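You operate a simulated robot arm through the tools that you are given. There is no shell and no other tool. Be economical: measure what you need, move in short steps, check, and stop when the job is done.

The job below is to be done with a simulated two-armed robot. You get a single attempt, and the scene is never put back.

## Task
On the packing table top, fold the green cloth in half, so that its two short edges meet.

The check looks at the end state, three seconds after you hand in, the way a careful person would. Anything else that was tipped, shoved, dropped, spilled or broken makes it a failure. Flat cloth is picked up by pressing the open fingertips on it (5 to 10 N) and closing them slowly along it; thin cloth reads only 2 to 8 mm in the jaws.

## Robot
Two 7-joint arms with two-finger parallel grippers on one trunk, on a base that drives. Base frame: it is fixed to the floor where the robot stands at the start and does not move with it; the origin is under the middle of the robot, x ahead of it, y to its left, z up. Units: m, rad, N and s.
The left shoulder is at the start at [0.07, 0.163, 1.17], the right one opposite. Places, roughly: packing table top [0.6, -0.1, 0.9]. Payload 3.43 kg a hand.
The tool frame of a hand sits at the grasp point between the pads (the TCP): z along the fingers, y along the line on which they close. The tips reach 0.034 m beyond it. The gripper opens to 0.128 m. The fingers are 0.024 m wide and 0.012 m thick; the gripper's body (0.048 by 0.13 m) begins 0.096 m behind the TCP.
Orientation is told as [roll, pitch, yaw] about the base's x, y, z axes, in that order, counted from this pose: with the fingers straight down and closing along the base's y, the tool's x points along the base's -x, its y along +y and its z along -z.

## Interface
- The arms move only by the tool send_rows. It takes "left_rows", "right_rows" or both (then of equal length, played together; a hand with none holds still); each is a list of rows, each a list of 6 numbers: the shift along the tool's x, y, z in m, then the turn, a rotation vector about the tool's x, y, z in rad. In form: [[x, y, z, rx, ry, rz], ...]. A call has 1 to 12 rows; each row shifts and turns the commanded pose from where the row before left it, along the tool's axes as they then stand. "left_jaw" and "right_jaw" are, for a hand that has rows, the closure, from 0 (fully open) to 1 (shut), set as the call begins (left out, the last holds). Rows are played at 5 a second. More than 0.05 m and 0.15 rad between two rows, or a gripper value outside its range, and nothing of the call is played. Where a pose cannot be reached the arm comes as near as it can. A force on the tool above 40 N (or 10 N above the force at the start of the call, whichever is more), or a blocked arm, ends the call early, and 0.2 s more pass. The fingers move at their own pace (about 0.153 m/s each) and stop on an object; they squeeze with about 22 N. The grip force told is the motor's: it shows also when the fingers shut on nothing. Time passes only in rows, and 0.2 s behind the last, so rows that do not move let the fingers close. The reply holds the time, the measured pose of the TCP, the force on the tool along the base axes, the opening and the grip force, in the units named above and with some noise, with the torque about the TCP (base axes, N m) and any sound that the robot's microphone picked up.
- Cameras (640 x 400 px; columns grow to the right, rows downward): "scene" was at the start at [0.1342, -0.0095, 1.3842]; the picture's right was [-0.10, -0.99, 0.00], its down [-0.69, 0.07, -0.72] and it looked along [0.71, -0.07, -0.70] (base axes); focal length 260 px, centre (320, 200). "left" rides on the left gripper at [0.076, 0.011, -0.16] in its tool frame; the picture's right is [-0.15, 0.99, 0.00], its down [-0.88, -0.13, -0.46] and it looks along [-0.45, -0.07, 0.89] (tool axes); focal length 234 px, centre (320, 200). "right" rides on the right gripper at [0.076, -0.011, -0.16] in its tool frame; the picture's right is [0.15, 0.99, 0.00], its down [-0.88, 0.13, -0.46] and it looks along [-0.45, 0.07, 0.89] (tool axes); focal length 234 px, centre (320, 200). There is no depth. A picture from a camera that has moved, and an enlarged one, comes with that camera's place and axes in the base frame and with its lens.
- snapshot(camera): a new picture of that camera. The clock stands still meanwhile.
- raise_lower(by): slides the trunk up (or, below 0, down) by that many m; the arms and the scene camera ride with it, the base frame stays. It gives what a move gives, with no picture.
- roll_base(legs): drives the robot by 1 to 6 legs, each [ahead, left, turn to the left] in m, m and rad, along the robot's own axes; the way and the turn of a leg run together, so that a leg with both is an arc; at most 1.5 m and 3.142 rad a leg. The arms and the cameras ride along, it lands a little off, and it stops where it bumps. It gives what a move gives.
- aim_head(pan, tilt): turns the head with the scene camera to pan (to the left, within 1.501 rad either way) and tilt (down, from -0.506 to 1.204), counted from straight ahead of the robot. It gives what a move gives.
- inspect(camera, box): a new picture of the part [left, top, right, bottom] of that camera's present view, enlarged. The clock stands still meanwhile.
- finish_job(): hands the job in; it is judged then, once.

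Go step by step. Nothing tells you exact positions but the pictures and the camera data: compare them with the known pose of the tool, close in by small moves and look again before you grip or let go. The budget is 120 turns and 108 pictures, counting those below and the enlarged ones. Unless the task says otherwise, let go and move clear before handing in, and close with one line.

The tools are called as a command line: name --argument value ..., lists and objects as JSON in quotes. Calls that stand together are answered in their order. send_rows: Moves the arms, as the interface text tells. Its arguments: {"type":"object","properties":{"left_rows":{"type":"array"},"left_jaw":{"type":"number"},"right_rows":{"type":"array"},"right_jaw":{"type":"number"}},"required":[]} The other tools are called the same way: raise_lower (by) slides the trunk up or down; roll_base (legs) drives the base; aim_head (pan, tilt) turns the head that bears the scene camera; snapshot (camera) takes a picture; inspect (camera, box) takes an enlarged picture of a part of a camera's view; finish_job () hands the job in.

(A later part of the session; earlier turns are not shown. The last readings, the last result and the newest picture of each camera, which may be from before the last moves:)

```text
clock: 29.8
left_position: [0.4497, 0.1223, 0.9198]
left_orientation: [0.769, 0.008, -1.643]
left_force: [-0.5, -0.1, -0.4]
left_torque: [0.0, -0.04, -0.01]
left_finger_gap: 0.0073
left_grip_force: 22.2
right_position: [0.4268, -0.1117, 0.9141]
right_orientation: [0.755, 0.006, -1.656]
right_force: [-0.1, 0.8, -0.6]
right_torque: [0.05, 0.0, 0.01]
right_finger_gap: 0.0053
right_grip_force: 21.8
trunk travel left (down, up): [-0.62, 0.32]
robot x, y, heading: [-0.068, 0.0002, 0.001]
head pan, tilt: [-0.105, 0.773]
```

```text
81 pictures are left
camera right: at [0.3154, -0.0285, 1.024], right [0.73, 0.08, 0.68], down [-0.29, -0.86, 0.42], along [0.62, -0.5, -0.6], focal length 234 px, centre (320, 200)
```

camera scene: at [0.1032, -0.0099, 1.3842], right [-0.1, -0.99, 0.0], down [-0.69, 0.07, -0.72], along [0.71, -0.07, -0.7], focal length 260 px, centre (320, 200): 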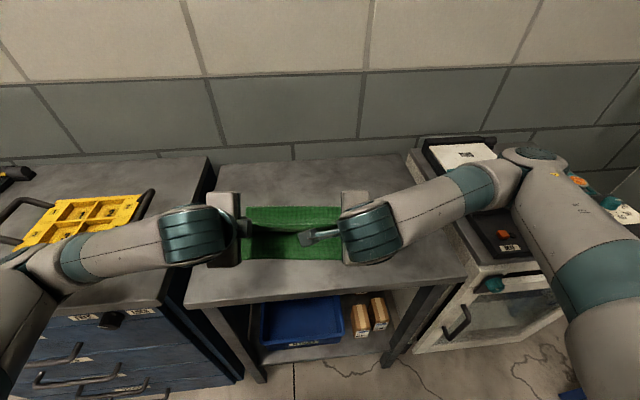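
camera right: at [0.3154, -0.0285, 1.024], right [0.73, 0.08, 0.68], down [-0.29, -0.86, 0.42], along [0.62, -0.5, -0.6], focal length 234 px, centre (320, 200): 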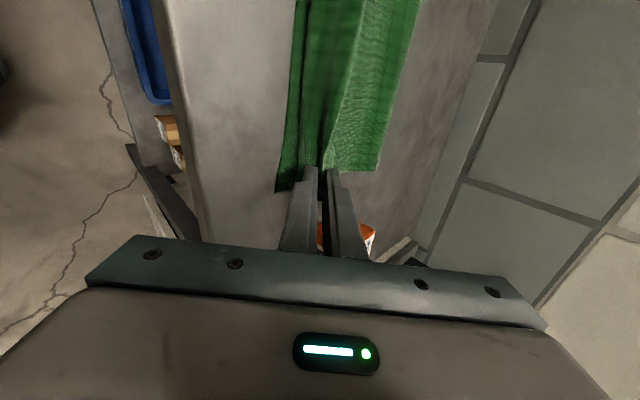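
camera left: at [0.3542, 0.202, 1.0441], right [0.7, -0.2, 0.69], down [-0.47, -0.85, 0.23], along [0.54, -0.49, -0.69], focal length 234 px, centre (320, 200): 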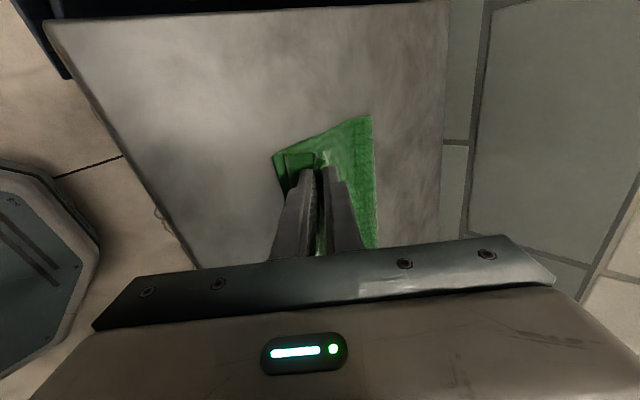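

The edge flap is coming down right over the near edge. I lower the trunk a bit more and zoom in.

raise_lower --by -0.012

inspect --camera "left" --box '[220, 80, 420, 260]'

inspect --camera "right" --box '[220, 0, 440, 260]'

snapshot --camera "scene"

```text
clock: 30.4
left_position: [0.4389, 0.1153, 0.901]
left_orientation: [0.757, 0.007, -1.649]
left_force: [0.1, 1.1, -0.6]
left_torque: [0.01, 0.01, -0.02]
left_finger_gap: 0.0072
left_grip_force: 21.9
right_position: [0.4193, -0.1149, 0.8999]
right_orientation: [0.762, 0.007, -1.653]
right_force: [0.1, -0.3, 0.5]
right_torque: [0.03, 0.01, 0.0]
right_finger_gap: 0.0056
right_grip_force: 22.3
trunk travel left (down, up): [-0.608, 0.332]
robot x, y, heading: [-0.0767, -0.0008, 0.002]
head pan, tilt: [-0.105, 0.773]
```

```text
2.22 times, centred on (320, 170) of left
camera zoom: at [0.3441, 0.1969, 1.0247], right [0.71, -0.21, 0.68], down [-0.48, -0.85, 0.24], along [0.53, -0.49, -0.7], focal length 520 px, centre (320, 267)
```

zoom: 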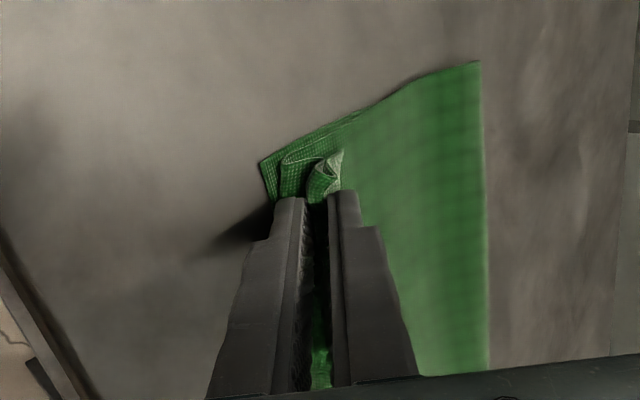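

```text
1.54 times, centred on (330, 130) of right
camera zoom: at [0.3077, -0.0313, 1.0097], right [0.73, 0.08, 0.68], down [-0.29, -0.86, 0.41], along [0.62, -0.5, -0.6], focal length 360 px, centre (305, 308)
```

zoom: 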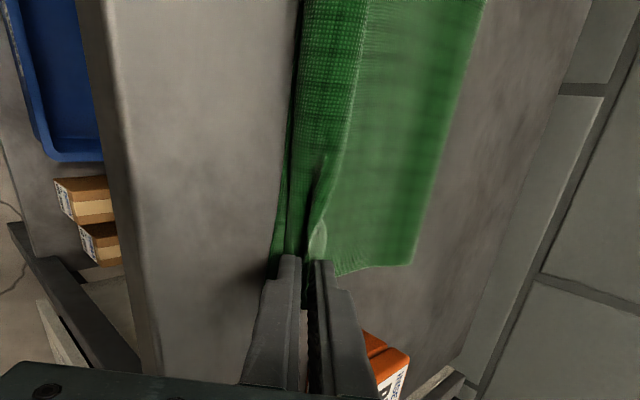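

```text
78 pictures are left
camera scene: at [0.0467, -0.019, 1.3413], right [-0.1, -0.99, -0.01], down [-0.69, 0.08, -0.72], along [0.72, -0.07, -0.69], focal length 260 px, centre (320, 200)
```

scene: 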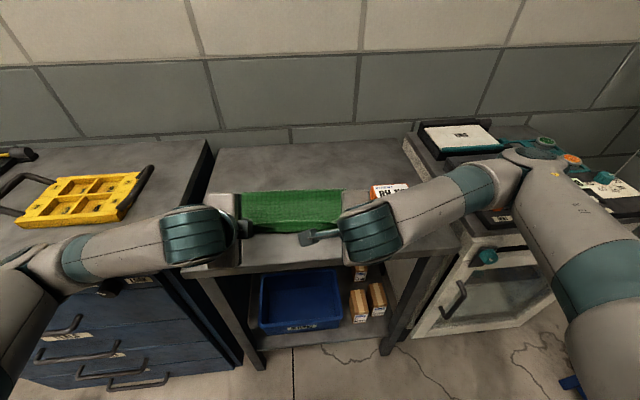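

The two edges lie within about a centimetre of each other, so I open the jaws part way and look at how the gripped strip settles.

send_rows --left_rows '[[0, 0, 0, 0, 0, 0], [0, 0, 0, 0, 0, 0], [0, 0, 0, 0, 0, 0]]' --right_rows '[[0, 0, 0, 0, 0, 0], [0, 0, 0, 0, 0, 0], [0, 0, 0, 0, 0, 0]]' --left_jaw 0.84 --right_jaw 0.84

inspect --camera "left" --box '[220, 80, 420, 260]'

inspect --camera "right" --box '[220, 0, 440, 260]'

```text
clock: 31.2
left_position: [0.4392, 0.1192, 0.9022]
left_orientation: [0.757, 0.006, -1.647]
left_force: [-0.2, -0.7, 0.4]
left_torque: [0.0, 0.02, -0.01]
left_finger_gap: 0.0204
left_grip_force: 0.0
right_position: [0.4198, -0.1133, 0.9028]
right_orientation: [0.761, 0.007, -1.655]
right_force: [-0.7, -0.3, 0.0]
right_torque: [0.0, 0.0, 0.02]
right_finger_gap: 0.0205
right_grip_force: 0.0
trunk travel left (down, up): [-0.608, 0.332]
robot x, y, heading: [-0.0726, -0.0017, 0.003]
head pan, tilt: [-0.105, 0.773]
```

```text
2.22 times, centred on (320, 170) of left
camera zoom: at [0.345, 0.1996, 1.027], right [0.7, -0.21, 0.68], down [-0.47, -0.85, 0.24], along [0.53, -0.49, -0.7], focal length 520 px, centre (320, 267)
```

zoom: 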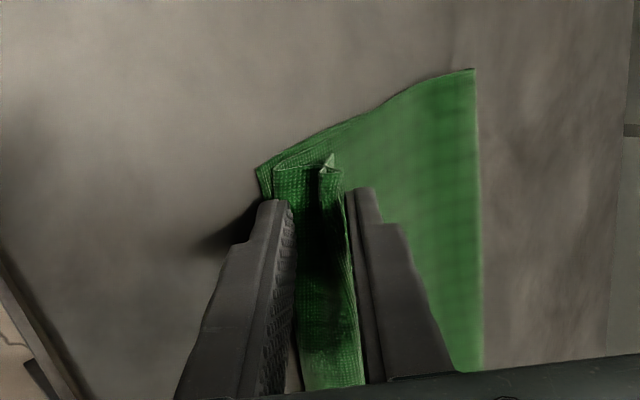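

```text
1.54 times, centred on (330, 130) of right
camera zoom: at [0.3082, -0.0294, 1.0122], right [0.73, 0.08, 0.68], down [-0.29, -0.86, 0.41], along [0.62, -0.5, -0.6], focal length 360 px, centre (305, 308)
```

zoom: 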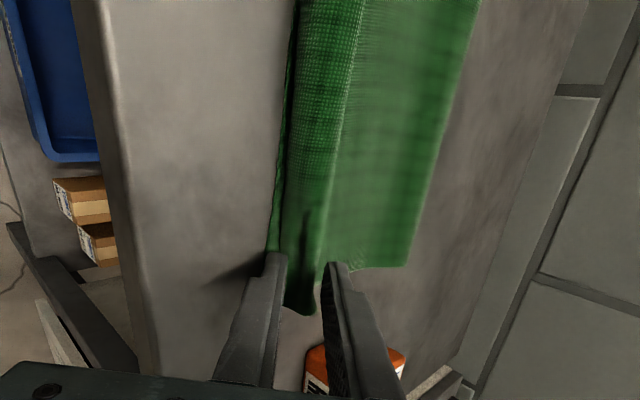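

The gripped strip is still folded back on top along the edge. I raise the trunk to lift the hands off, then back the base away to see it clearly.

raise_lower --by 0.1

snapshot --camera "left"

snapshot --camera "right"

```text
clock: 32.5
left_position: [0.4517, 0.1222, 0.9986]
left_orientation: [0.751, 0.001, -1.65]
left_force: [0.5, -1.0, -0.9]
left_torque: [0.0, 0.0, -0.03]
left_finger_gap: 0.0204
left_grip_force: 0.2
right_position: [0.4302, -0.1083, 0.9985]
right_orientation: [0.749, -0.001, -1.655]
right_force: [0.6, 0.5, -0.8]
right_torque: [0.04, 0.0, 0.0]
right_finger_gap: 0.0204
right_grip_force: 0.1
trunk travel left (down, up): [-0.708, 0.232]
robot x, y, heading: [-0.0723, 0.001, 0.002]
head pan, tilt: [-0.105, 0.773]
```

```text
75 pictures are left
camera left: at [0.3575, 0.2046, 1.1225], right [0.71, -0.2, 0.67], down [-0.47, -0.85, 0.24], along [0.52, -0.49, -0.7], focal length 234 px, centre (320, 200)
```

left: 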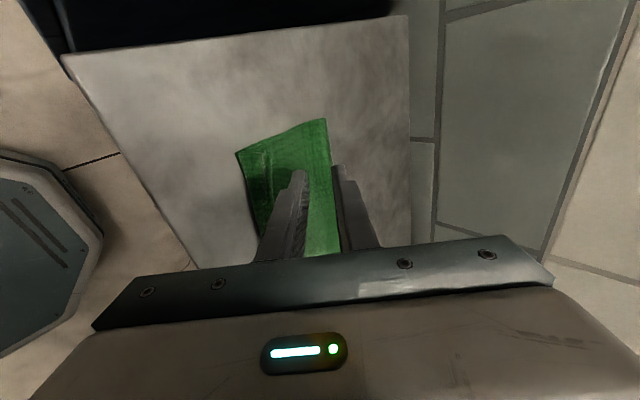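

```text
74 pictures are left
camera right: at [0.3198, -0.0247, 1.1079], right [0.73, 0.09, 0.67], down [-0.29, -0.86, 0.42], along [0.62, -0.5, -0.61], focal length 234 px, centre (320, 200)
```

right: 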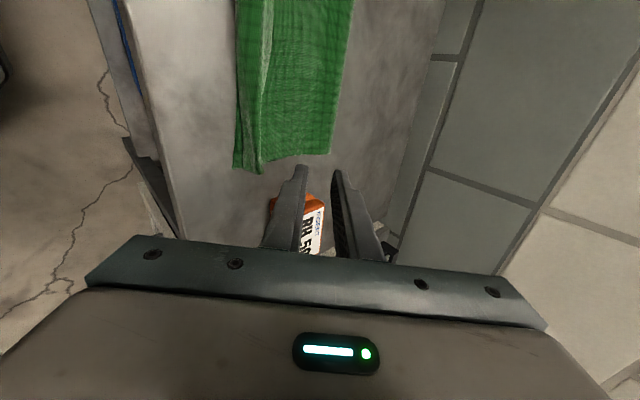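

The strip lies turned over near the edge. I straighten the hands and spread them sideways to get a clear scene view.

send_rows --left_rows '[[0, 0, -0.02, 0.15, 0, 0], [0, 0, -0.02, 0.15, 0, 0], [0.03, 0, 0, 0.15, 0, 0], [0.04, 0, 0, 0.15, 0, 0], [0.04, 0, 0, 0.15, 0, 0], [0.04, 0, 0, 0, 0, 0]]' --right_rows '[[0, 0, -0.02, 0.15, 0, 0], [0, 0, -0.02, 0.15, 0, 0], [-0.03, 0, 0, 0.15, 0, 0], [-0.04, 0, 0, 0.15, 0, 0], [-0.04, 0, 0, 0.15, 0, 0], [-0.04, 0, 0, 0, 0, 0]]'

snapshot --camera "scene"

```text
clock: 33.9
left_position: [0.4366, 0.2757, 1.0279]
left_orientation: [0.003, 0.001, -1.651]
left_force: [-1.0, 0.0, -0.1]
left_torque: [-0.02, -0.06, -0.01]
left_finger_gap: 0.0205
left_grip_force: 0.1
right_position: [0.39, -0.2586, 1.0285]
right_orientation: [0.001, 0.0, -1.654]
right_force: [-1.5, 0.1, 0.8]
right_torque: [0.04, -0.02, 0.0]
right_finger_gap: 0.0205
right_grip_force: 0.1
trunk travel left (down, up): [-0.708, 0.232]
robot x, y, heading: [-0.0715, -0.0042, 0.003]
head pan, tilt: [-0.105, 0.773]
```

```text
73 pictures are left
camera scene: at [0.0605, -0.0096, 1.4426], right [-0.1, -0.99, 0.0], down [-0.69, 0.07, -0.72], along [0.71, -0.07, -0.7], focal length 260 px, centre (320, 200)
```

scene: 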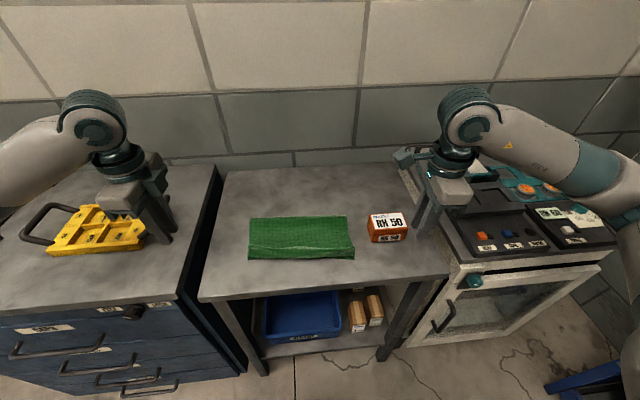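

The cloth is clear to view now; I zoom in on the near edge.

inspect --camera "scene" --box '[235, 205, 365, 275]'

snapshot --camera "left"

snapshot --camera "right"

```text
4.92 times, centred on (300, 240) of scene
camera zoom: at [0.0605, -0.0096, 1.4426], right [-0.1, -0.99, 0.0], down [-0.69, 0.07, -0.72], along [0.71, -0.07, -0.7], focal length 1278 px, centre (418, 3)
```

zoom: 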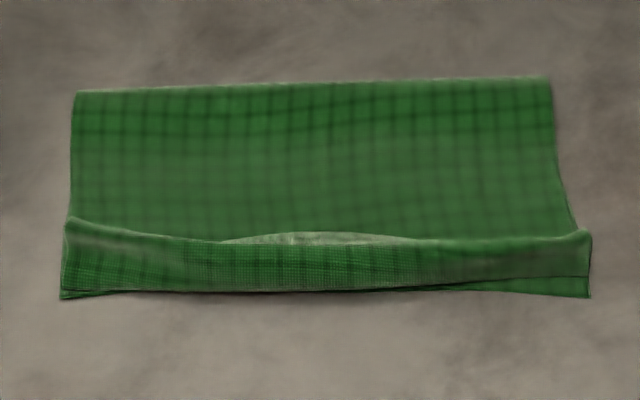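

```text
71 pictures are left
camera left: at [0.4547, 0.3492, 1.1874], right [0.97, -0.22, 0.0], down [-0.2, -0.87, 0.46], along [-0.1, -0.44, -0.89], focal length 234 px, centre (320, 200)
```

left: 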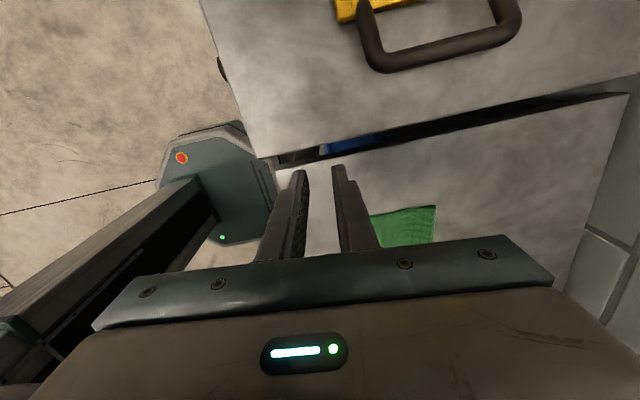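

```text
70 pictures are left
camera right: at [0.385, -0.1832, 1.1901], right [1.0, 0.06, 0.0], down [0.06, -0.89, 0.46], along [0.03, -0.45, -0.89], focal length 234 px, centre (320, 200)
```

right: 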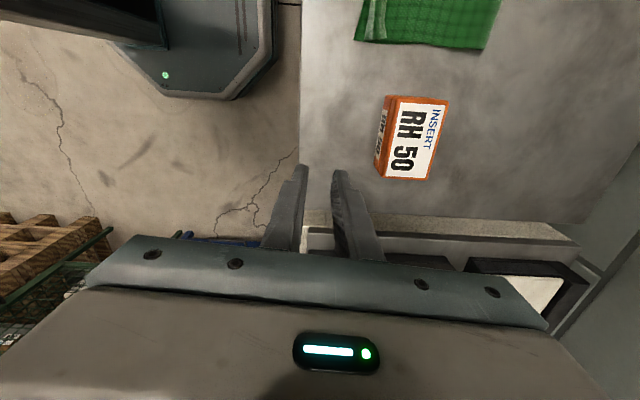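

I zoom further on both ends of the near edge to understand how the strip lies.

inspect --camera "scene" --box '[242, 238, 282, 270]'

inspect --camera "scene" --box '[325, 238, 365, 270]'

inspect --camera "right" --box '[340, 0, 520, 60]'

```text
12.50 times, centred on (262, 254) of scene
camera zoom: at [0.0605, -0.0096, 1.4426], right [-0.1, -0.99, 0.0], down [-0.69, 0.07, -0.72], along [0.71, -0.07, -0.7], focal length 3244 px, centre (1045, -475)
```

zoom: 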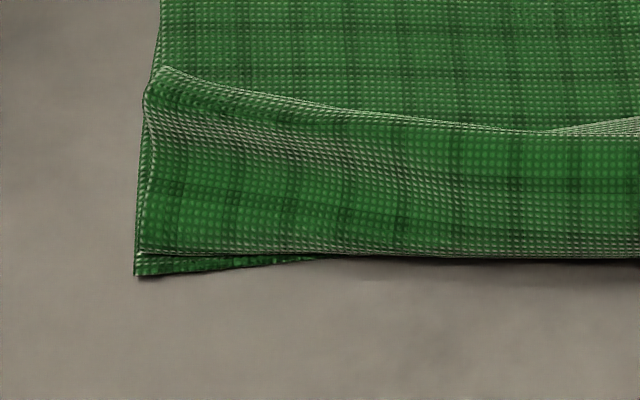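

```text
12.50 times, centred on (345, 254) of scene
camera zoom: at [0.0605, -0.0096, 1.4426], right [-0.1, -0.99, 0.0], down [-0.69, 0.07, -0.72], along [0.71, -0.07, -0.7], focal length 3244 px, centre (8, -475)
```

zoom: 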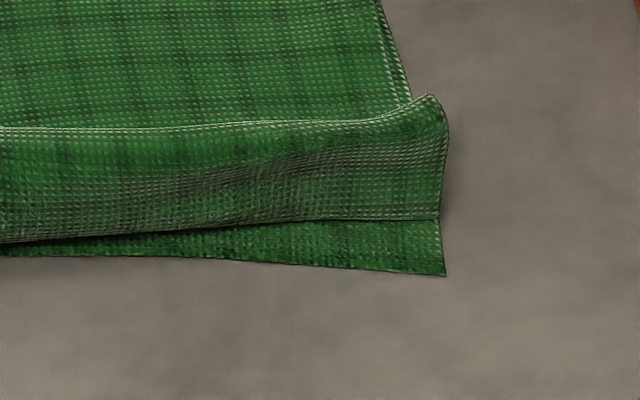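

```text
3.56 times, centred on (430, 30) of right
camera zoom: at [0.385, -0.1832, 1.1901], right [1.0, 0.06, 0.0], down [0.06, -0.89, 0.46], along [0.03, -0.45, -0.89], focal length 833 px, centre (-71, 804)
```

zoom: 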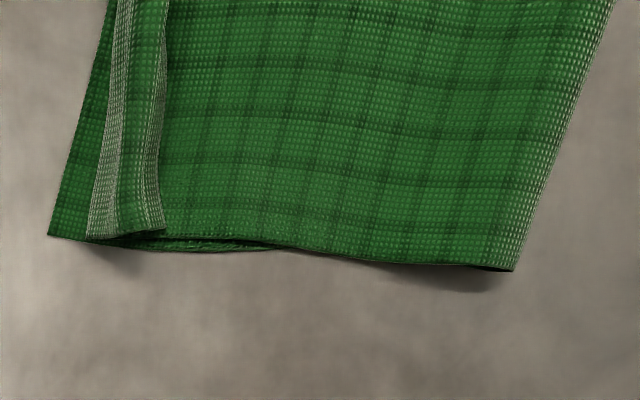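

The gripped strip (≈3 cm) is folded back and stands at a slope: bulge at x≈0.455 (left)/0.434 (right), free edge at ≈0.49/0.455, z≈0.88. I will straddle this strip with both hands, pinch it upright as a single layer and lay it over toward the near edge.

send_rows --left_rows '[[-0.042, 0.0111, 0, 0, 0, 0], [-0.042, 0.0111, 0, 0, 0, 0], [-0.042, 0.0111, 0, 0, 0, 0], [-0.042, 0.0111, 0, 0, 0, 0], [0, 0, 0.04, 0, 0, 0], [0, 0, 0.04, 0, 0, 0], [0, 0, 0.015, 0, 0, 0], [0, 0, 0, 0, 0, 0]]' --right_rows '[[0.0388, 0.0123, 0, 0, 0, 0], [0.0388, 0.0123, 0, 0, 0, 0], [0.0388, 0.0123, 0, 0, 0, 0], [0.0388, 0.0123, 0, 0, 0, 0], [0, 0, 0.04, 0, 0, 0], [0, 0, 0.04, 0, 0, 0], [0, 0, 0.015, 0, 0, 0], [0, 0, 0, 0, 0, 0]]' --left_jaw 0.6 --right_jaw 0.6

snapshot --camera "left"

snapshot --camera "right"

inspect --camera "scene" --box '[220, 200, 380, 280]'

```text
clock: 35.7
left_position: [0.4685, 0.105, 0.9345]
left_orientation: [0.001, 0.001, -1.649]
left_force: [-0.9, 0.4, -0.2]
left_torque: [-0.01, -0.01, 0.03]
left_finger_gap: 0.0513
left_grip_force: 0.0
right_position: [0.4544, -0.1083, 0.933]
right_orientation: [-0.001, 0.0, -1.654]
right_force: [0.3, -0.3, -0.5]
right_torque: [-0.02, 0.02, 0.0]
right_finger_gap: 0.051
right_grip_force: 0.1
trunk travel left (down, up): [-0.708, 0.232]
robot x, y, heading: [-0.069, -0.005, 0.001]
head pan, tilt: [-0.105, 0.773]
```

```text
66 pictures are left
camera left: at [0.487, 0.1777, 1.0939], right [0.97, -0.22, 0.0], down [-0.2, -0.87, 0.46], along [-0.1, -0.44, -0.89], focal length 234 px, centre (320, 200)
```

left: 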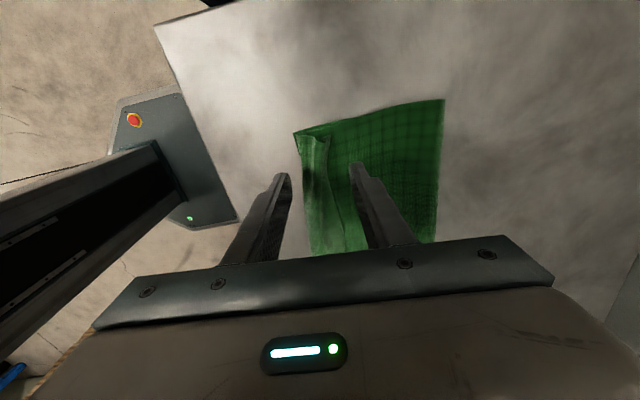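

```text
65 pictures are left
camera right: at [0.4496, -0.0314, 1.0946], right [1.0, 0.06, 0.0], down [0.06, -0.89, 0.46], along [0.03, -0.46, -0.89], focal length 234 px, centre (320, 200)
```

right: 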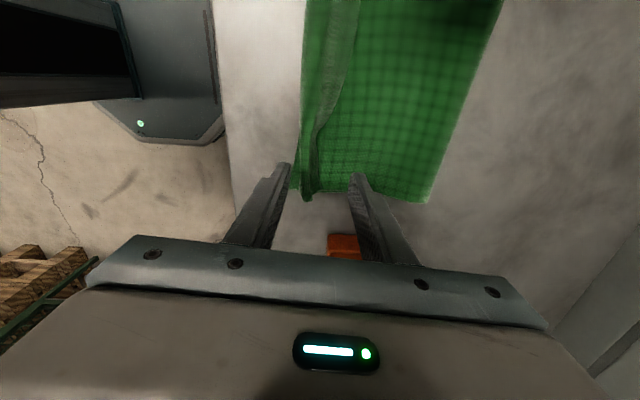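

```text
4.00 times, centred on (300, 240) of scene
camera zoom: at [0.0633, -0.0095, 1.4423], right [-0.1, -0.99, 0.0], down [-0.69, 0.07, -0.72], along [0.71, -0.07, -0.7], focal length 1038 px, centre (400, 40)
```

zoom: 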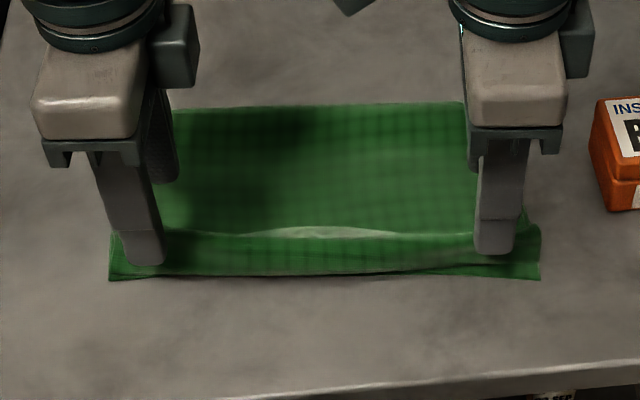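

The fingers straddle the strip on both sides. I lower 3 cm and check.

send_rows --left_rows '[[0, 0, 0.012, 0, 0, 0], [0, 0, 0.012, 0, 0, 0], [0, 0, 0.006, 0, 0, 0], [0, 0, 0, 0, 0, 0]]' --right_rows '[[0, 0, 0.012, 0, 0, 0], [0, 0, 0.012, 0, 0, 0], [0, 0, 0.005, 0, 0, 0], [0, 0, 0, 0, 0, 0]]'

inspect --camera "left" --box '[220, 80, 460, 260]'

inspect --camera "right" --box '[220, 80, 460, 260]'

```text
clock: 36.7
left_position: [0.4693, 0.1033, 0.903]
left_orientation: [-0.001, -0.001, -1.647]
left_force: [0.1, 0.3, 0.2]
left_torque: [-0.02, 0.0, -0.02]
left_finger_gap: 0.0514
left_grip_force: 0.0
right_position: [0.4557, -0.1072, 0.9041]
right_orientation: [-0.002, -0.001, -1.656]
right_force: [0.5, 0.5, 0.0]
right_torque: [0.0, 0.0, 0.02]
right_finger_gap: 0.0509
right_grip_force: 0.1
trunk travel left (down, up): [-0.708, 0.232]
robot x, y, heading: [-0.0714, -0.0024, -0.004]
head pan, tilt: [-0.105, 0.773]
```

```text
2.22 times, centred on (340, 170) of left
camera zoom: at [0.4878, 0.177, 1.0629], right [0.97, -0.22, 0.0], down [-0.2, -0.87, 0.46], along [-0.1, -0.44, -0.89], focal length 520 px, centre (276, 267)
```

zoom: 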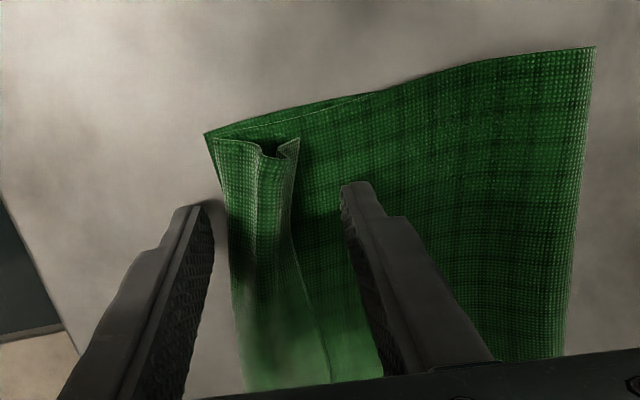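

```text
2.22 times, centred on (340, 170) of right
camera zoom: at [0.4505, -0.0307, 1.065], right [1.0, 0.06, 0.0], down [0.06, -0.89, 0.46], along [0.03, -0.46, -0.89], focal length 520 px, centre (276, 267)
```

zoom: 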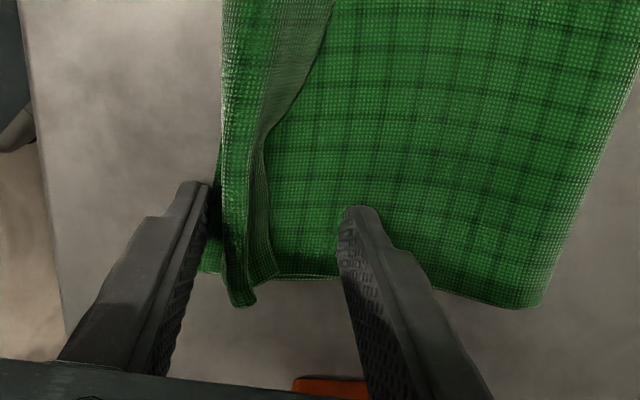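

The strip is actually a Z-shaped bunch: more material (≈5–6 cm) is gathered at the edge, so the landing was too far forward. I will pinch this bunch again, peel the upper layer back, and re-lay it ~5–6 cm further in, then unfold the bunch to the edge.

send_rows --left_rows '[[0, 0, 0, 0, 0, 0], [0, 0, 0, 0, 0, 0]]' --right_rows '[[0, 0, 0, 0, 0, 0], [0, 0, 0, 0, 0, 0]]' --left_jaw 0.78 --right_jaw 0.78

inspect --camera "left" --box '[220, 80, 460, 260]'

inspect --camera "right" --box '[220, 80, 460, 260]'

```text
clock: 37.3
left_position: [0.469, 0.1044, 0.9041]
left_orientation: [0.001, -0.001, -1.648]
left_force: [0.9, 0.3, 0.2]
left_torque: [0.0, 0.02, 0.03]
left_finger_gap: 0.0282
left_grip_force: 0.0
right_position: [0.4547, -0.1074, 0.9037]
right_orientation: [0.001, 0.0, -1.655]
right_force: [-0.1, -0.2, 0.4]
right_torque: [-0.02, 0.03, -0.04]
right_finger_gap: 0.0286
right_grip_force: 0.1
trunk travel left (down, up): [-0.708, 0.232]
robot x, y, heading: [-0.0723, 0.0013, -0.001]
head pan, tilt: [-0.105, 0.773]
```

```text
2.22 times, centred on (340, 170) of left
camera zoom: at [0.4878, 0.1769, 1.063], right [0.97, -0.22, 0.0], down [-0.2, -0.87, 0.46], along [-0.1, -0.44, -0.89], focal length 520 px, centre (276, 267)
```

zoom: 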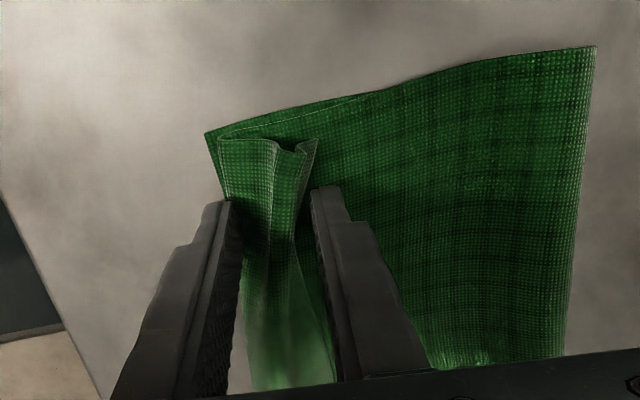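

```text
2.22 times, centred on (340, 170) of right
camera zoom: at [0.4505, -0.0307, 1.0651], right [1.0, 0.06, 0.0], down [0.06, -0.89, 0.46], along [0.03, -0.46, -0.89], focal length 520 px, centre (276, 267)
```

zoom: 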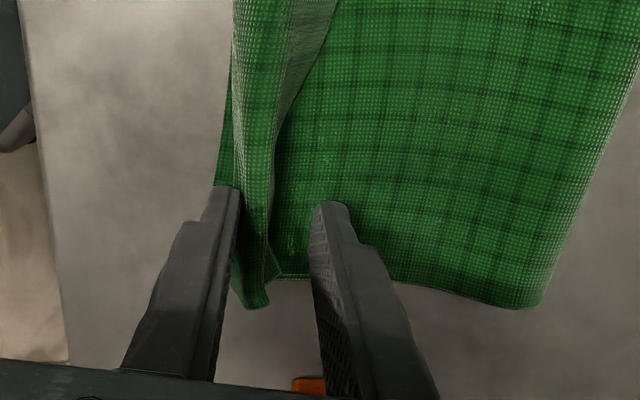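

The free edge is now standing between the fingers. I keep closing slowly.

send_rows --left_rows '[[0, 0, 0, 0, 0, 0], [0, 0, 0, 0, 0, 0]]' --right_rows '[[0, 0, 0, 0, 0, 0], [0, 0, 0, 0, 0, 0]]' --left_jaw 0.86 --right_jaw 0.86

send_rows --left_rows '[[0, 0, 0, 0, 0, 0], [0, 0, 0, 0, 0, 0]]' --right_rows '[[0, 0, 0, 0, 0, 0], [0, 0, 0, 0, 0, 0]]' --left_jaw 0.92 --right_jaw 0.92

send_rows --left_rows '[[0, 0, 0, 0, 0, 0], [0, 0, 0, 0, 0, 0], [0, 0, 0, 0, 0, 0]]' --right_rows '[[0, 0, 0, 0, 0, 0], [0, 0, 0, 0, 0, 0], [0, 0, 0, 0, 0, 0]]' --left_jaw 1.0 --right_jaw 1.0

inspect --camera "left" --box '[220, 80, 460, 260]'

inspect --camera "right" --box '[220, 80, 460, 260]'

```text
clock: 37.9
left_position: [0.4689, 0.1043, 0.9021]
left_orientation: [-0.001, -0.001, -1.648]
left_force: [0.1, -0.7, 0.2]
left_torque: [0.03, -0.01, 0.0]
left_finger_gap: 0.0179
left_grip_force: 0.2
right_position: [0.4545, -0.1076, 0.9044]
right_orientation: [0.0, 0.001, -1.654]
right_force: [0.2, 0.9, 0.3]
right_torque: [0.0, -0.03, 0.04]
right_finger_gap: 0.0176
right_grip_force: 0.0
trunk travel left (down, up): [-0.708, 0.232]
robot x, y, heading: [-0.0686, 0.0009, 0.001]
head pan, tilt: [-0.105, 0.773]
```

```text
clock: 38.5
left_position: [0.4686, 0.1044, 0.9042]
left_orientation: [0.001, 0.0, -1.649]
left_force: [-1.0, -0.7, -1.4]
left_torque: [0.01, 0.0, -0.04]
left_finger_gap: 0.0103
left_grip_force: 0.3
right_position: [0.4555, -0.1062, 0.9047]
right_orientation: [-0.001, 0.0, -1.655]
right_force: [-0.7, 0.1, 0.2]
right_torque: [0.0, -0.01, -0.02]
right_finger_gap: 0.0103
right_grip_force: 0.0
trunk travel left (down, up): [-0.708, 0.232]
robot x, y, heading: [-0.0681, 0.0025, -0.001]
head pan, tilt: [-0.105, 0.773]
```

```text
clock: 39.3
left_position: [0.4693, 0.104, 0.9035]
left_orientation: [-0.001, -0.001, -1.649]
left_force: [-0.7, -0.3, -0.3]
left_torque: [-0.01, 0.03, -0.05]
left_finger_gap: 0.0066
left_grip_force: 22.4
right_position: [0.4566, -0.1061, 0.9044]
right_orientation: [0.0, -0.001, -1.655]
right_force: [-0.8, -0.3, 0.3]
right_torque: [-0.01, 0.0, 0.03]
right_finger_gap: 0.0024
right_grip_force: 22.3
trunk travel left (down, up): [-0.708, 0.232]
robot x, y, heading: [-0.0684, 0.0026, 0.001]
head pan, tilt: [-0.105, 0.773]
```

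```text
2.22 times, centred on (340, 170) of left
camera zoom: at [0.4877, 0.1769, 1.0631], right [0.97, -0.22, 0.0], down [-0.2, -0.87, 0.46], along [-0.1, -0.44, -0.89], focal length 520 px, centre (276, 267)
```

zoom: 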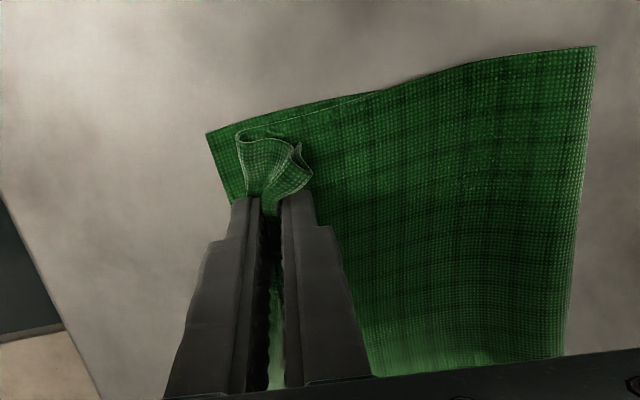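

```text
2.22 times, centred on (340, 170) of right
camera zoom: at [0.4505, -0.0307, 1.0652], right [1.0, 0.06, 0.0], down [0.06, -0.89, 0.46], along [0.03, -0.46, -0.89], focal length 520 px, centre (276, 267)
```

zoom: 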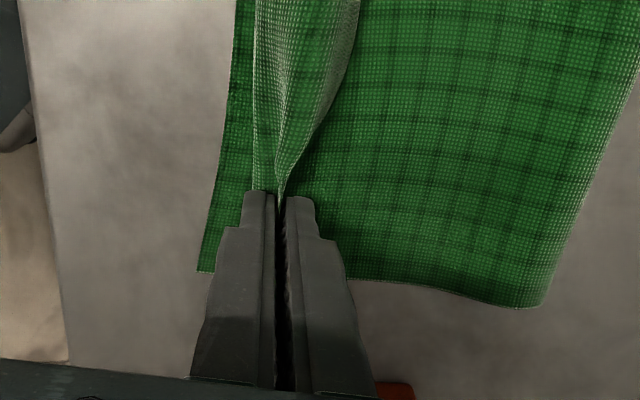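

The right holds a single upright layer (2.4 mm), the left a doubled one (6.6 mm). I lift and move back in (+x) a little and look.

send_rows --left_rows '[[0, 0.004, -0.015, 0, 0, 0], [0, 0.006, -0.015, 0, 0, 0], [0, 0.01, -0.015, 0, 0, 0], [0, 0.01, -0.015, 0, 0, 0], [0, 0.01, -0.015, 0, 0, 0], [0, 0.01, -0.015, 0, 0, 0], [0, 0, 0, 0, 0, 0]]' --right_rows '[[0, 0.004, -0.015, 0, 0, 0], [0, 0.006, -0.015, 0, 0, 0], [0, 0.01, -0.015, 0, 0, 0], [0, 0.01, -0.015, 0, 0, 0], [0, 0.01, -0.015, 0, 0, 0], [0, 0.01, -0.015, 0, 0, 0], [0, 0, 0, 0, 0, 0]]'

inspect --camera "left" --box '[220, 80, 460, 260]'

inspect --camera "right" --box '[220, 80, 460, 260]'

inspect --camera "scene" --box '[220, 180, 380, 280]'

```text
clock: 40.9
left_position: [0.5195, 0.0973, 0.9941]
left_orientation: [-0.001, -0.001, -1.65]
left_force: [-0.1, 0.3, 0.7]
left_torque: [0.01, -0.01, -0.02]
left_finger_gap: 0.0063
left_grip_force: 22.0
right_position: [0.5048, -0.1101, 0.9947]
right_orientation: [0.0, -0.001, -1.655]
right_force: [-0.7, -0.5, 0.7]
right_torque: [-0.03, -0.04, -0.02]
right_finger_gap: 0.0027
right_grip_force: 21.7
trunk travel left (down, up): [-0.708, 0.232]
robot x, y, heading: [-0.0709, -0.0042, -0.001]
head pan, tilt: [-0.105, 0.773]
```

```text
2.22 times, centred on (340, 170) of left
camera zoom: at [0.5388, 0.1726, 1.1541], right [0.97, -0.22, 0.0], down [-0.2, -0.87, 0.46], along [-0.1, -0.44, -0.89], focal length 520 px, centre (276, 267)
```

zoom: 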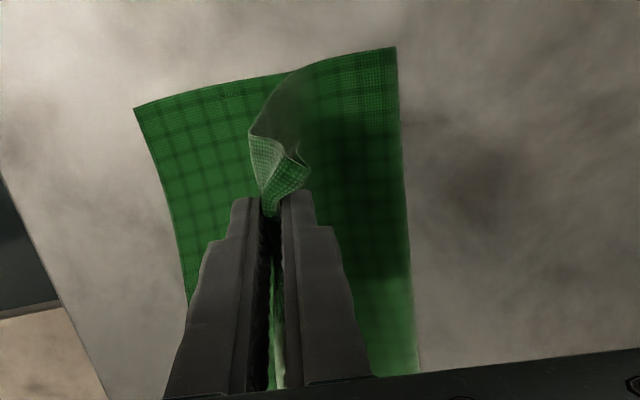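

```text
2.22 times, centred on (340, 170) of right
camera zoom: at [0.5, -0.0346, 1.156], right [1.0, 0.06, 0.0], down [0.06, -0.89, 0.46], along [0.03, -0.46, -0.89], focal length 520 px, centre (276, 267)
```

zoom: 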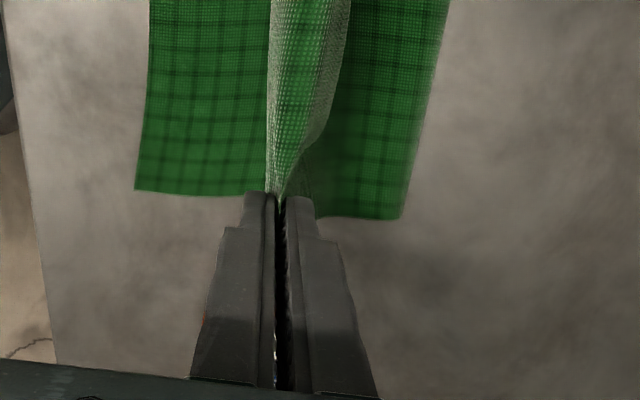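

```text
4.00 times, centred on (300, 230) of scene
camera zoom: at [0.0634, -0.0094, 1.4422], right [-0.1, -0.99, 0.0], down [-0.69, 0.07, -0.72], along [0.71, -0.07, -0.7], focal length 1038 px, centre (400, 80)
```

zoom: 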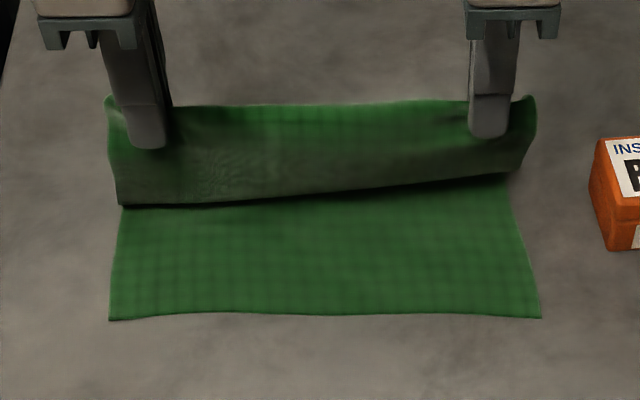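

The lower layer is undisturbed. I now peel the upper layer up higher so the fold line can move to the true middle, then look before the final arc.

send_rows --left_rows '[[0, 0.0202, -0.0125, 0, 0, 0], [0, 0.0203, -0.0125, 0, 0, 0], [0, 0.0175, -0.01, 0, 0, 0], [0, 0.0175, -0.01, 0, 0, 0], [0, 0, 0, 0, 0, 0], [0, 0, 0, 0, 0, 0]]' --right_rows '[[0, 0.0202, -0.0125, 0, 0, 0], [0, 0.0203, -0.0125, 0, 0, 0], [0, 0.0175, -0.01, 0, 0, 0], [0, 0.0175, -0.01, 0, 0, 0], [0, 0, 0, 0, 0, 0], [0, 0, 0, 0, 0, 0]]'

inspect --camera "scene" --box '[200, 160, 400, 285]'

snapshot --camera "left"

snapshot --camera "right"

```text
clock: 42.3
left_position: [0.5952, 0.0945, 1.038]
left_orientation: [-0.001, -0.001, -1.65]
left_force: [-0.3, -0.6, 0.2]
left_torque: [0.0, 0.03, 0.02]
left_finger_gap: 0.0061
left_grip_force: 21.5
right_position: [0.5798, -0.116, 1.0381]
right_orientation: [0.001, 0.002, -1.652]
right_force: [-0.2, 0.5, 0.2]
right_torque: [0.01, 0.0, -0.02]
right_finger_gap: 0.0025
right_grip_force: 22.1
trunk travel left (down, up): [-0.708, 0.232]
robot x, y, heading: [-0.07, -0.0022, -0.004]
head pan, tilt: [-0.105, 0.773]
```

```text
3.20 times, centred on (300, 222) of scene
camera zoom: at [0.0636, -0.0096, 1.4422], right [-0.1, -0.99, 0.0], down [-0.69, 0.07, -0.72], along [0.71, -0.07, -0.7], focal length 830 px, centre (384, 128)
```

zoom: 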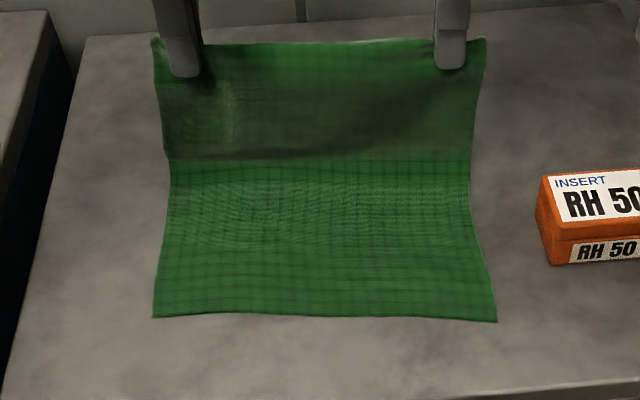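

```text
53 pictures are left
camera left: at [0.6132, 0.1681, 1.1979], right [0.97, -0.22, 0.0], down [-0.2, -0.87, 0.46], along [-0.1, -0.44, -0.89], focal length 234 px, centre (320, 200)
```

left: 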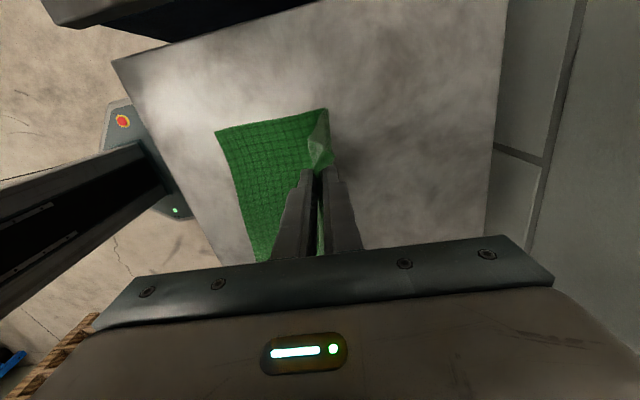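

```text
52 pictures are left
camera right: at [0.5752, -0.0403, 1.1997], right [1.0, 0.06, 0.0], down [0.06, -0.89, 0.46], along [0.03, -0.46, -0.89], focal length 234 px, centre (320, 200)
```

right: 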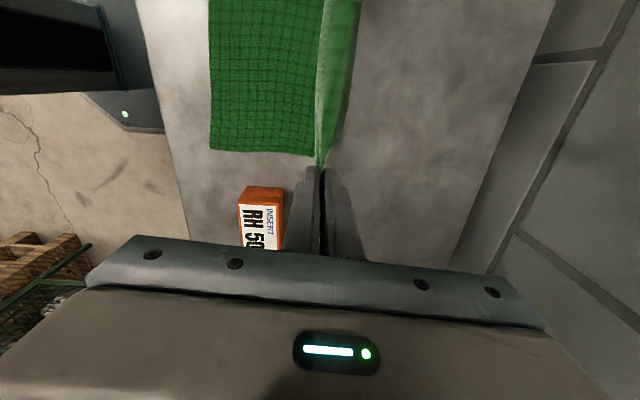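

The sheet hangs straight with the fold line now at x≈0.63, the true middle. I do the arc down towards the near edge with tilt.

send_rows --left_rows '[[0.001, -0.021, 0.0057, -0.075, 0, 0], [0.001, -0.021, 0.0057, -0.075, 0, 0], [0.001, -0.0225, 0.0096, -0.1, 0, 0], [0.001, -0.0225, 0.0096, -0.1, 0, 0], [0.001, -0.018, 0.009, -0.085, 0, 0], [0.001, -0.018, 0.009, -0.085, 0, 0], [0, -0.0141, 0.008, -0.065, 0, 0], [0, -0.0141, 0.008, -0.065, 0, 0], [0, 0, 0, 0, 0, 0]]' --right_rows '[[0, -0.0225, 0.0057, -0.075, 0, 0], [0, -0.0225, 0.0057, -0.075, 0, 0], [0, -0.024, 0.0096, -0.1, 0, 0], [0, -0.024, 0.0096, -0.1, 0, 0], [0, -0.0195, 0.009, -0.085, 0, 0], [0, -0.0195, 0.009, -0.085, 0, 0], [0, -0.0151, 0.008, -0.065, 0, 0], [0, -0.0151, 0.008, -0.065, 0, 0], [0, 0, 0, 0, 0, 0]]'

snapshot --camera "left"

snapshot --camera "right"

inspect --camera "scene" --box '[200, 160, 400, 285]'

```text
clock: 44.3
left_position: [0.4723, 0.1094, 0.9383]
left_orientation: [0.65, 0.001, -1.649]
left_force: [-0.1, -1.7, -0.5]
left_torque: [0.02, 0.0, 0.0]
left_finger_gap: 0.0062
left_grip_force: 21.9
right_position: [0.446, -0.1056, 0.9361]
right_orientation: [0.65, 0.0, -1.655]
right_force: [0.5, 0.3, -0.8]
right_torque: [0.03, 0.0, 0.0]
right_finger_gap: 0.0023
right_grip_force: 22.4
trunk travel left (down, up): [-0.708, 0.232]
robot x, y, heading: [-0.0714, -0.0005, -0.001]
head pan, tilt: [-0.105, 0.773]
```

```text
51 pictures are left
camera left: at [0.3913, 0.1898, 1.0734], right [0.77, -0.21, 0.6], down [-0.45, -0.85, 0.28], along [0.45, -0.49, -0.75], focal length 234 px, centre (320, 200)
```

left: 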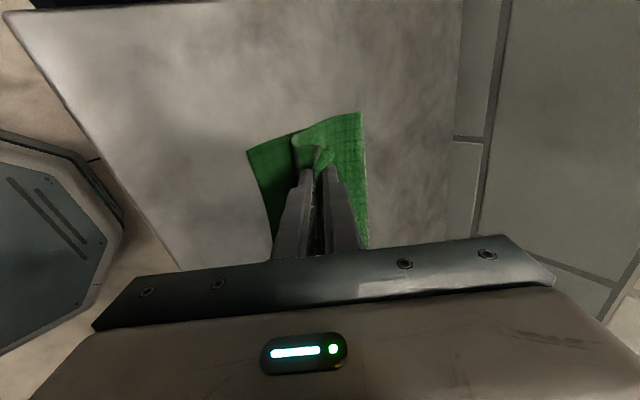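

```text
50 pictures are left
camera right: at [0.3478, -0.0222, 1.0581], right [0.8, 0.08, 0.6], down [-0.25, -0.86, 0.44], along [0.55, -0.5, -0.67], focal length 234 px, centre (320, 200)
```

right: 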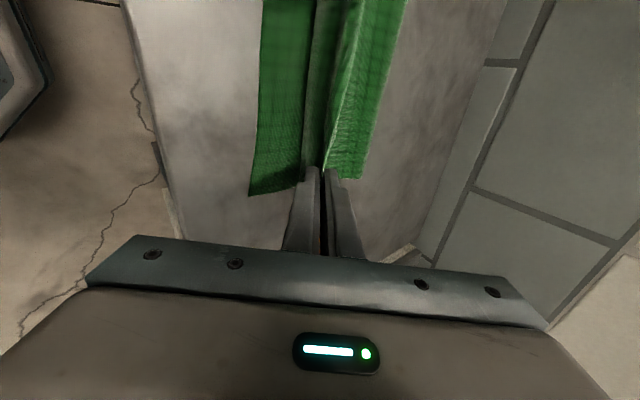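

```text
3.20 times, centred on (300, 222) of scene
camera zoom: at [0.0636, -0.0096, 1.4422], right [-0.1, -0.99, 0.0], down [-0.69, 0.07, -0.72], along [0.71, -0.07, -0.7], focal length 830 px, centre (384, 128)
```

zoom: 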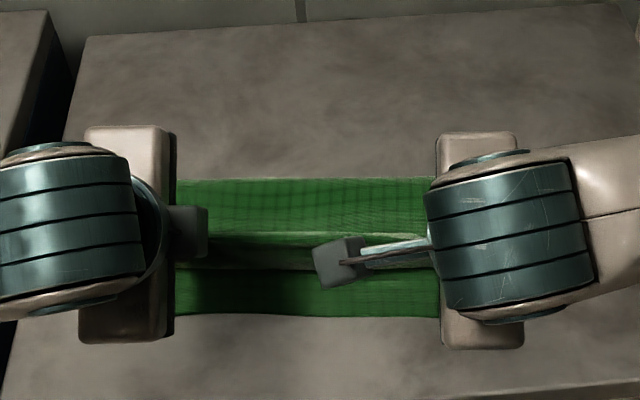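

The sheet sagged and the fold rolled back to x≈0.60, leaving slack under the tips. I pull the edge taut toward me first (base back 4 cm), set it down, and then slide it inward so the slack moves to the fold side.

roll_base --legs '[[-0.04, 0, 0]]'

send_rows --left_rows '[[0, -0.0138, 0.0044, 0, 0, 0], [0, -0.0137, 0.0043, 0, 0, 0], [0, -0.005, 0.006, 0, 0, 0], [0, 0, 0, 0, 0, 0]]' --right_rows '[[0, -0.0061, 0.008, 0, 0, 0], [0, -0.0061, 0.008, 0, 0, 0], [0, -0.004, 0.005, 0, 0, 0], [0, 0, 0, 0, 0, 0]]'

inspect --camera "left" --box '[200, 80, 440, 260]'

inspect --camera "right" --box '[200, 0, 440, 260]'

inspect --camera "scene" --box '[200, 130, 400, 285]'

```text
clock: 45.2
left_position: [0.4333, 0.1084, 0.9391]
left_orientation: [0.65, 0.0, -1.648]
left_force: [0.1, -0.4, -0.4]
left_torque: [-0.02, 0.02, 0.0]
left_finger_gap: 0.0063
left_grip_force: 22.0
right_position: [0.408, -0.1064, 0.9365]
right_orientation: [0.651, -0.002, -1.653]
right_force: [-0.4, 1.0, -0.6]
right_torque: [0.01, 0.04, 0.04]
right_finger_gap: 0.0024
right_grip_force: 21.8
trunk travel left (down, up): [-0.708, 0.232]
robot x, y, heading: [-0.1076, -0.0021, -0.002]
head pan, tilt: [-0.105, 0.773]
```

```text
clock: 46.2
left_position: [0.416, 0.1089, 0.9076]
left_orientation: [0.651, 0.001, -1.649]
left_force: [-0.7, -1.1, 0.1]
left_torque: [-0.01, -0.03, -0.06]
left_finger_gap: 0.0062
left_grip_force: 22.1
right_position: [0.4073, -0.1071, 0.9104]
right_orientation: [0.65, -0.003, -1.655]
right_force: [0.3, 1.4, -0.4]
right_torque: [0.01, -0.01, 0.01]
right_finger_gap: 0.0025
right_grip_force: 22.3
trunk travel left (down, up): [-0.708, 0.232]
robot x, y, heading: [-0.11, 0.0001, 0.0]
head pan, tilt: [-0.105, 0.773]
```

```text
2.22 times, centred on (320, 170) of left
camera zoom: at [0.3356, 0.1904, 1.0421], right [0.77, -0.21, 0.6], down [-0.45, -0.85, 0.28], along [0.45, -0.49, -0.75], focal length 520 px, centre (320, 267)
```

zoom: 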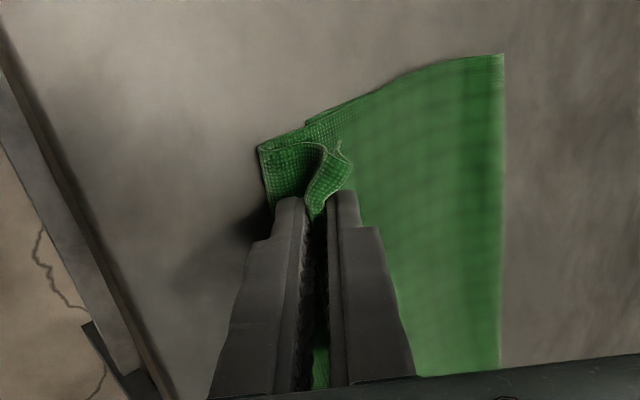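

```text
1.54 times, centred on (320, 130) of right
camera zoom: at [0.3088, -0.0221, 1.0316], right [0.8, 0.08, 0.6], down [-0.25, -0.86, 0.44], along [0.55, -0.5, -0.67], focal length 360 px, centre (320, 308)
```

zoom: 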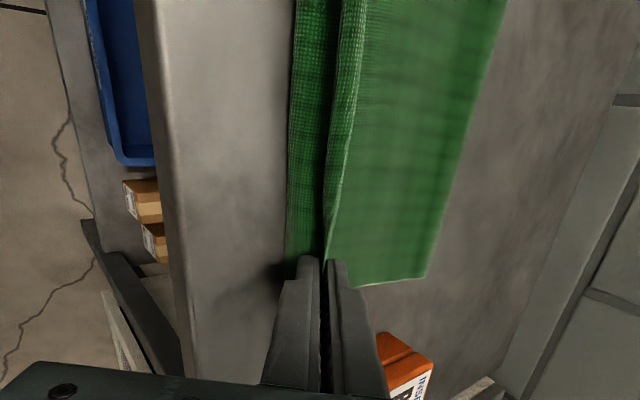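

```text
2.58 times, centred on (300, 208) of scene
camera zoom: at [0.0243, -0.0095, 1.4422], right [-0.1, -0.99, 0.0], down [-0.69, 0.07, -0.72], along [0.71, -0.07, -0.7], focal length 670 px, centre (372, 181)
```

zoom: 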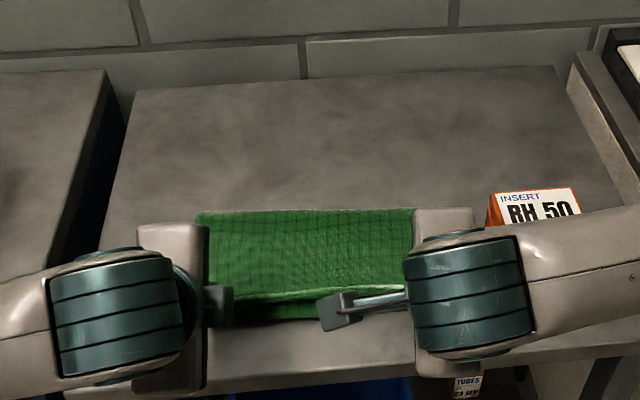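

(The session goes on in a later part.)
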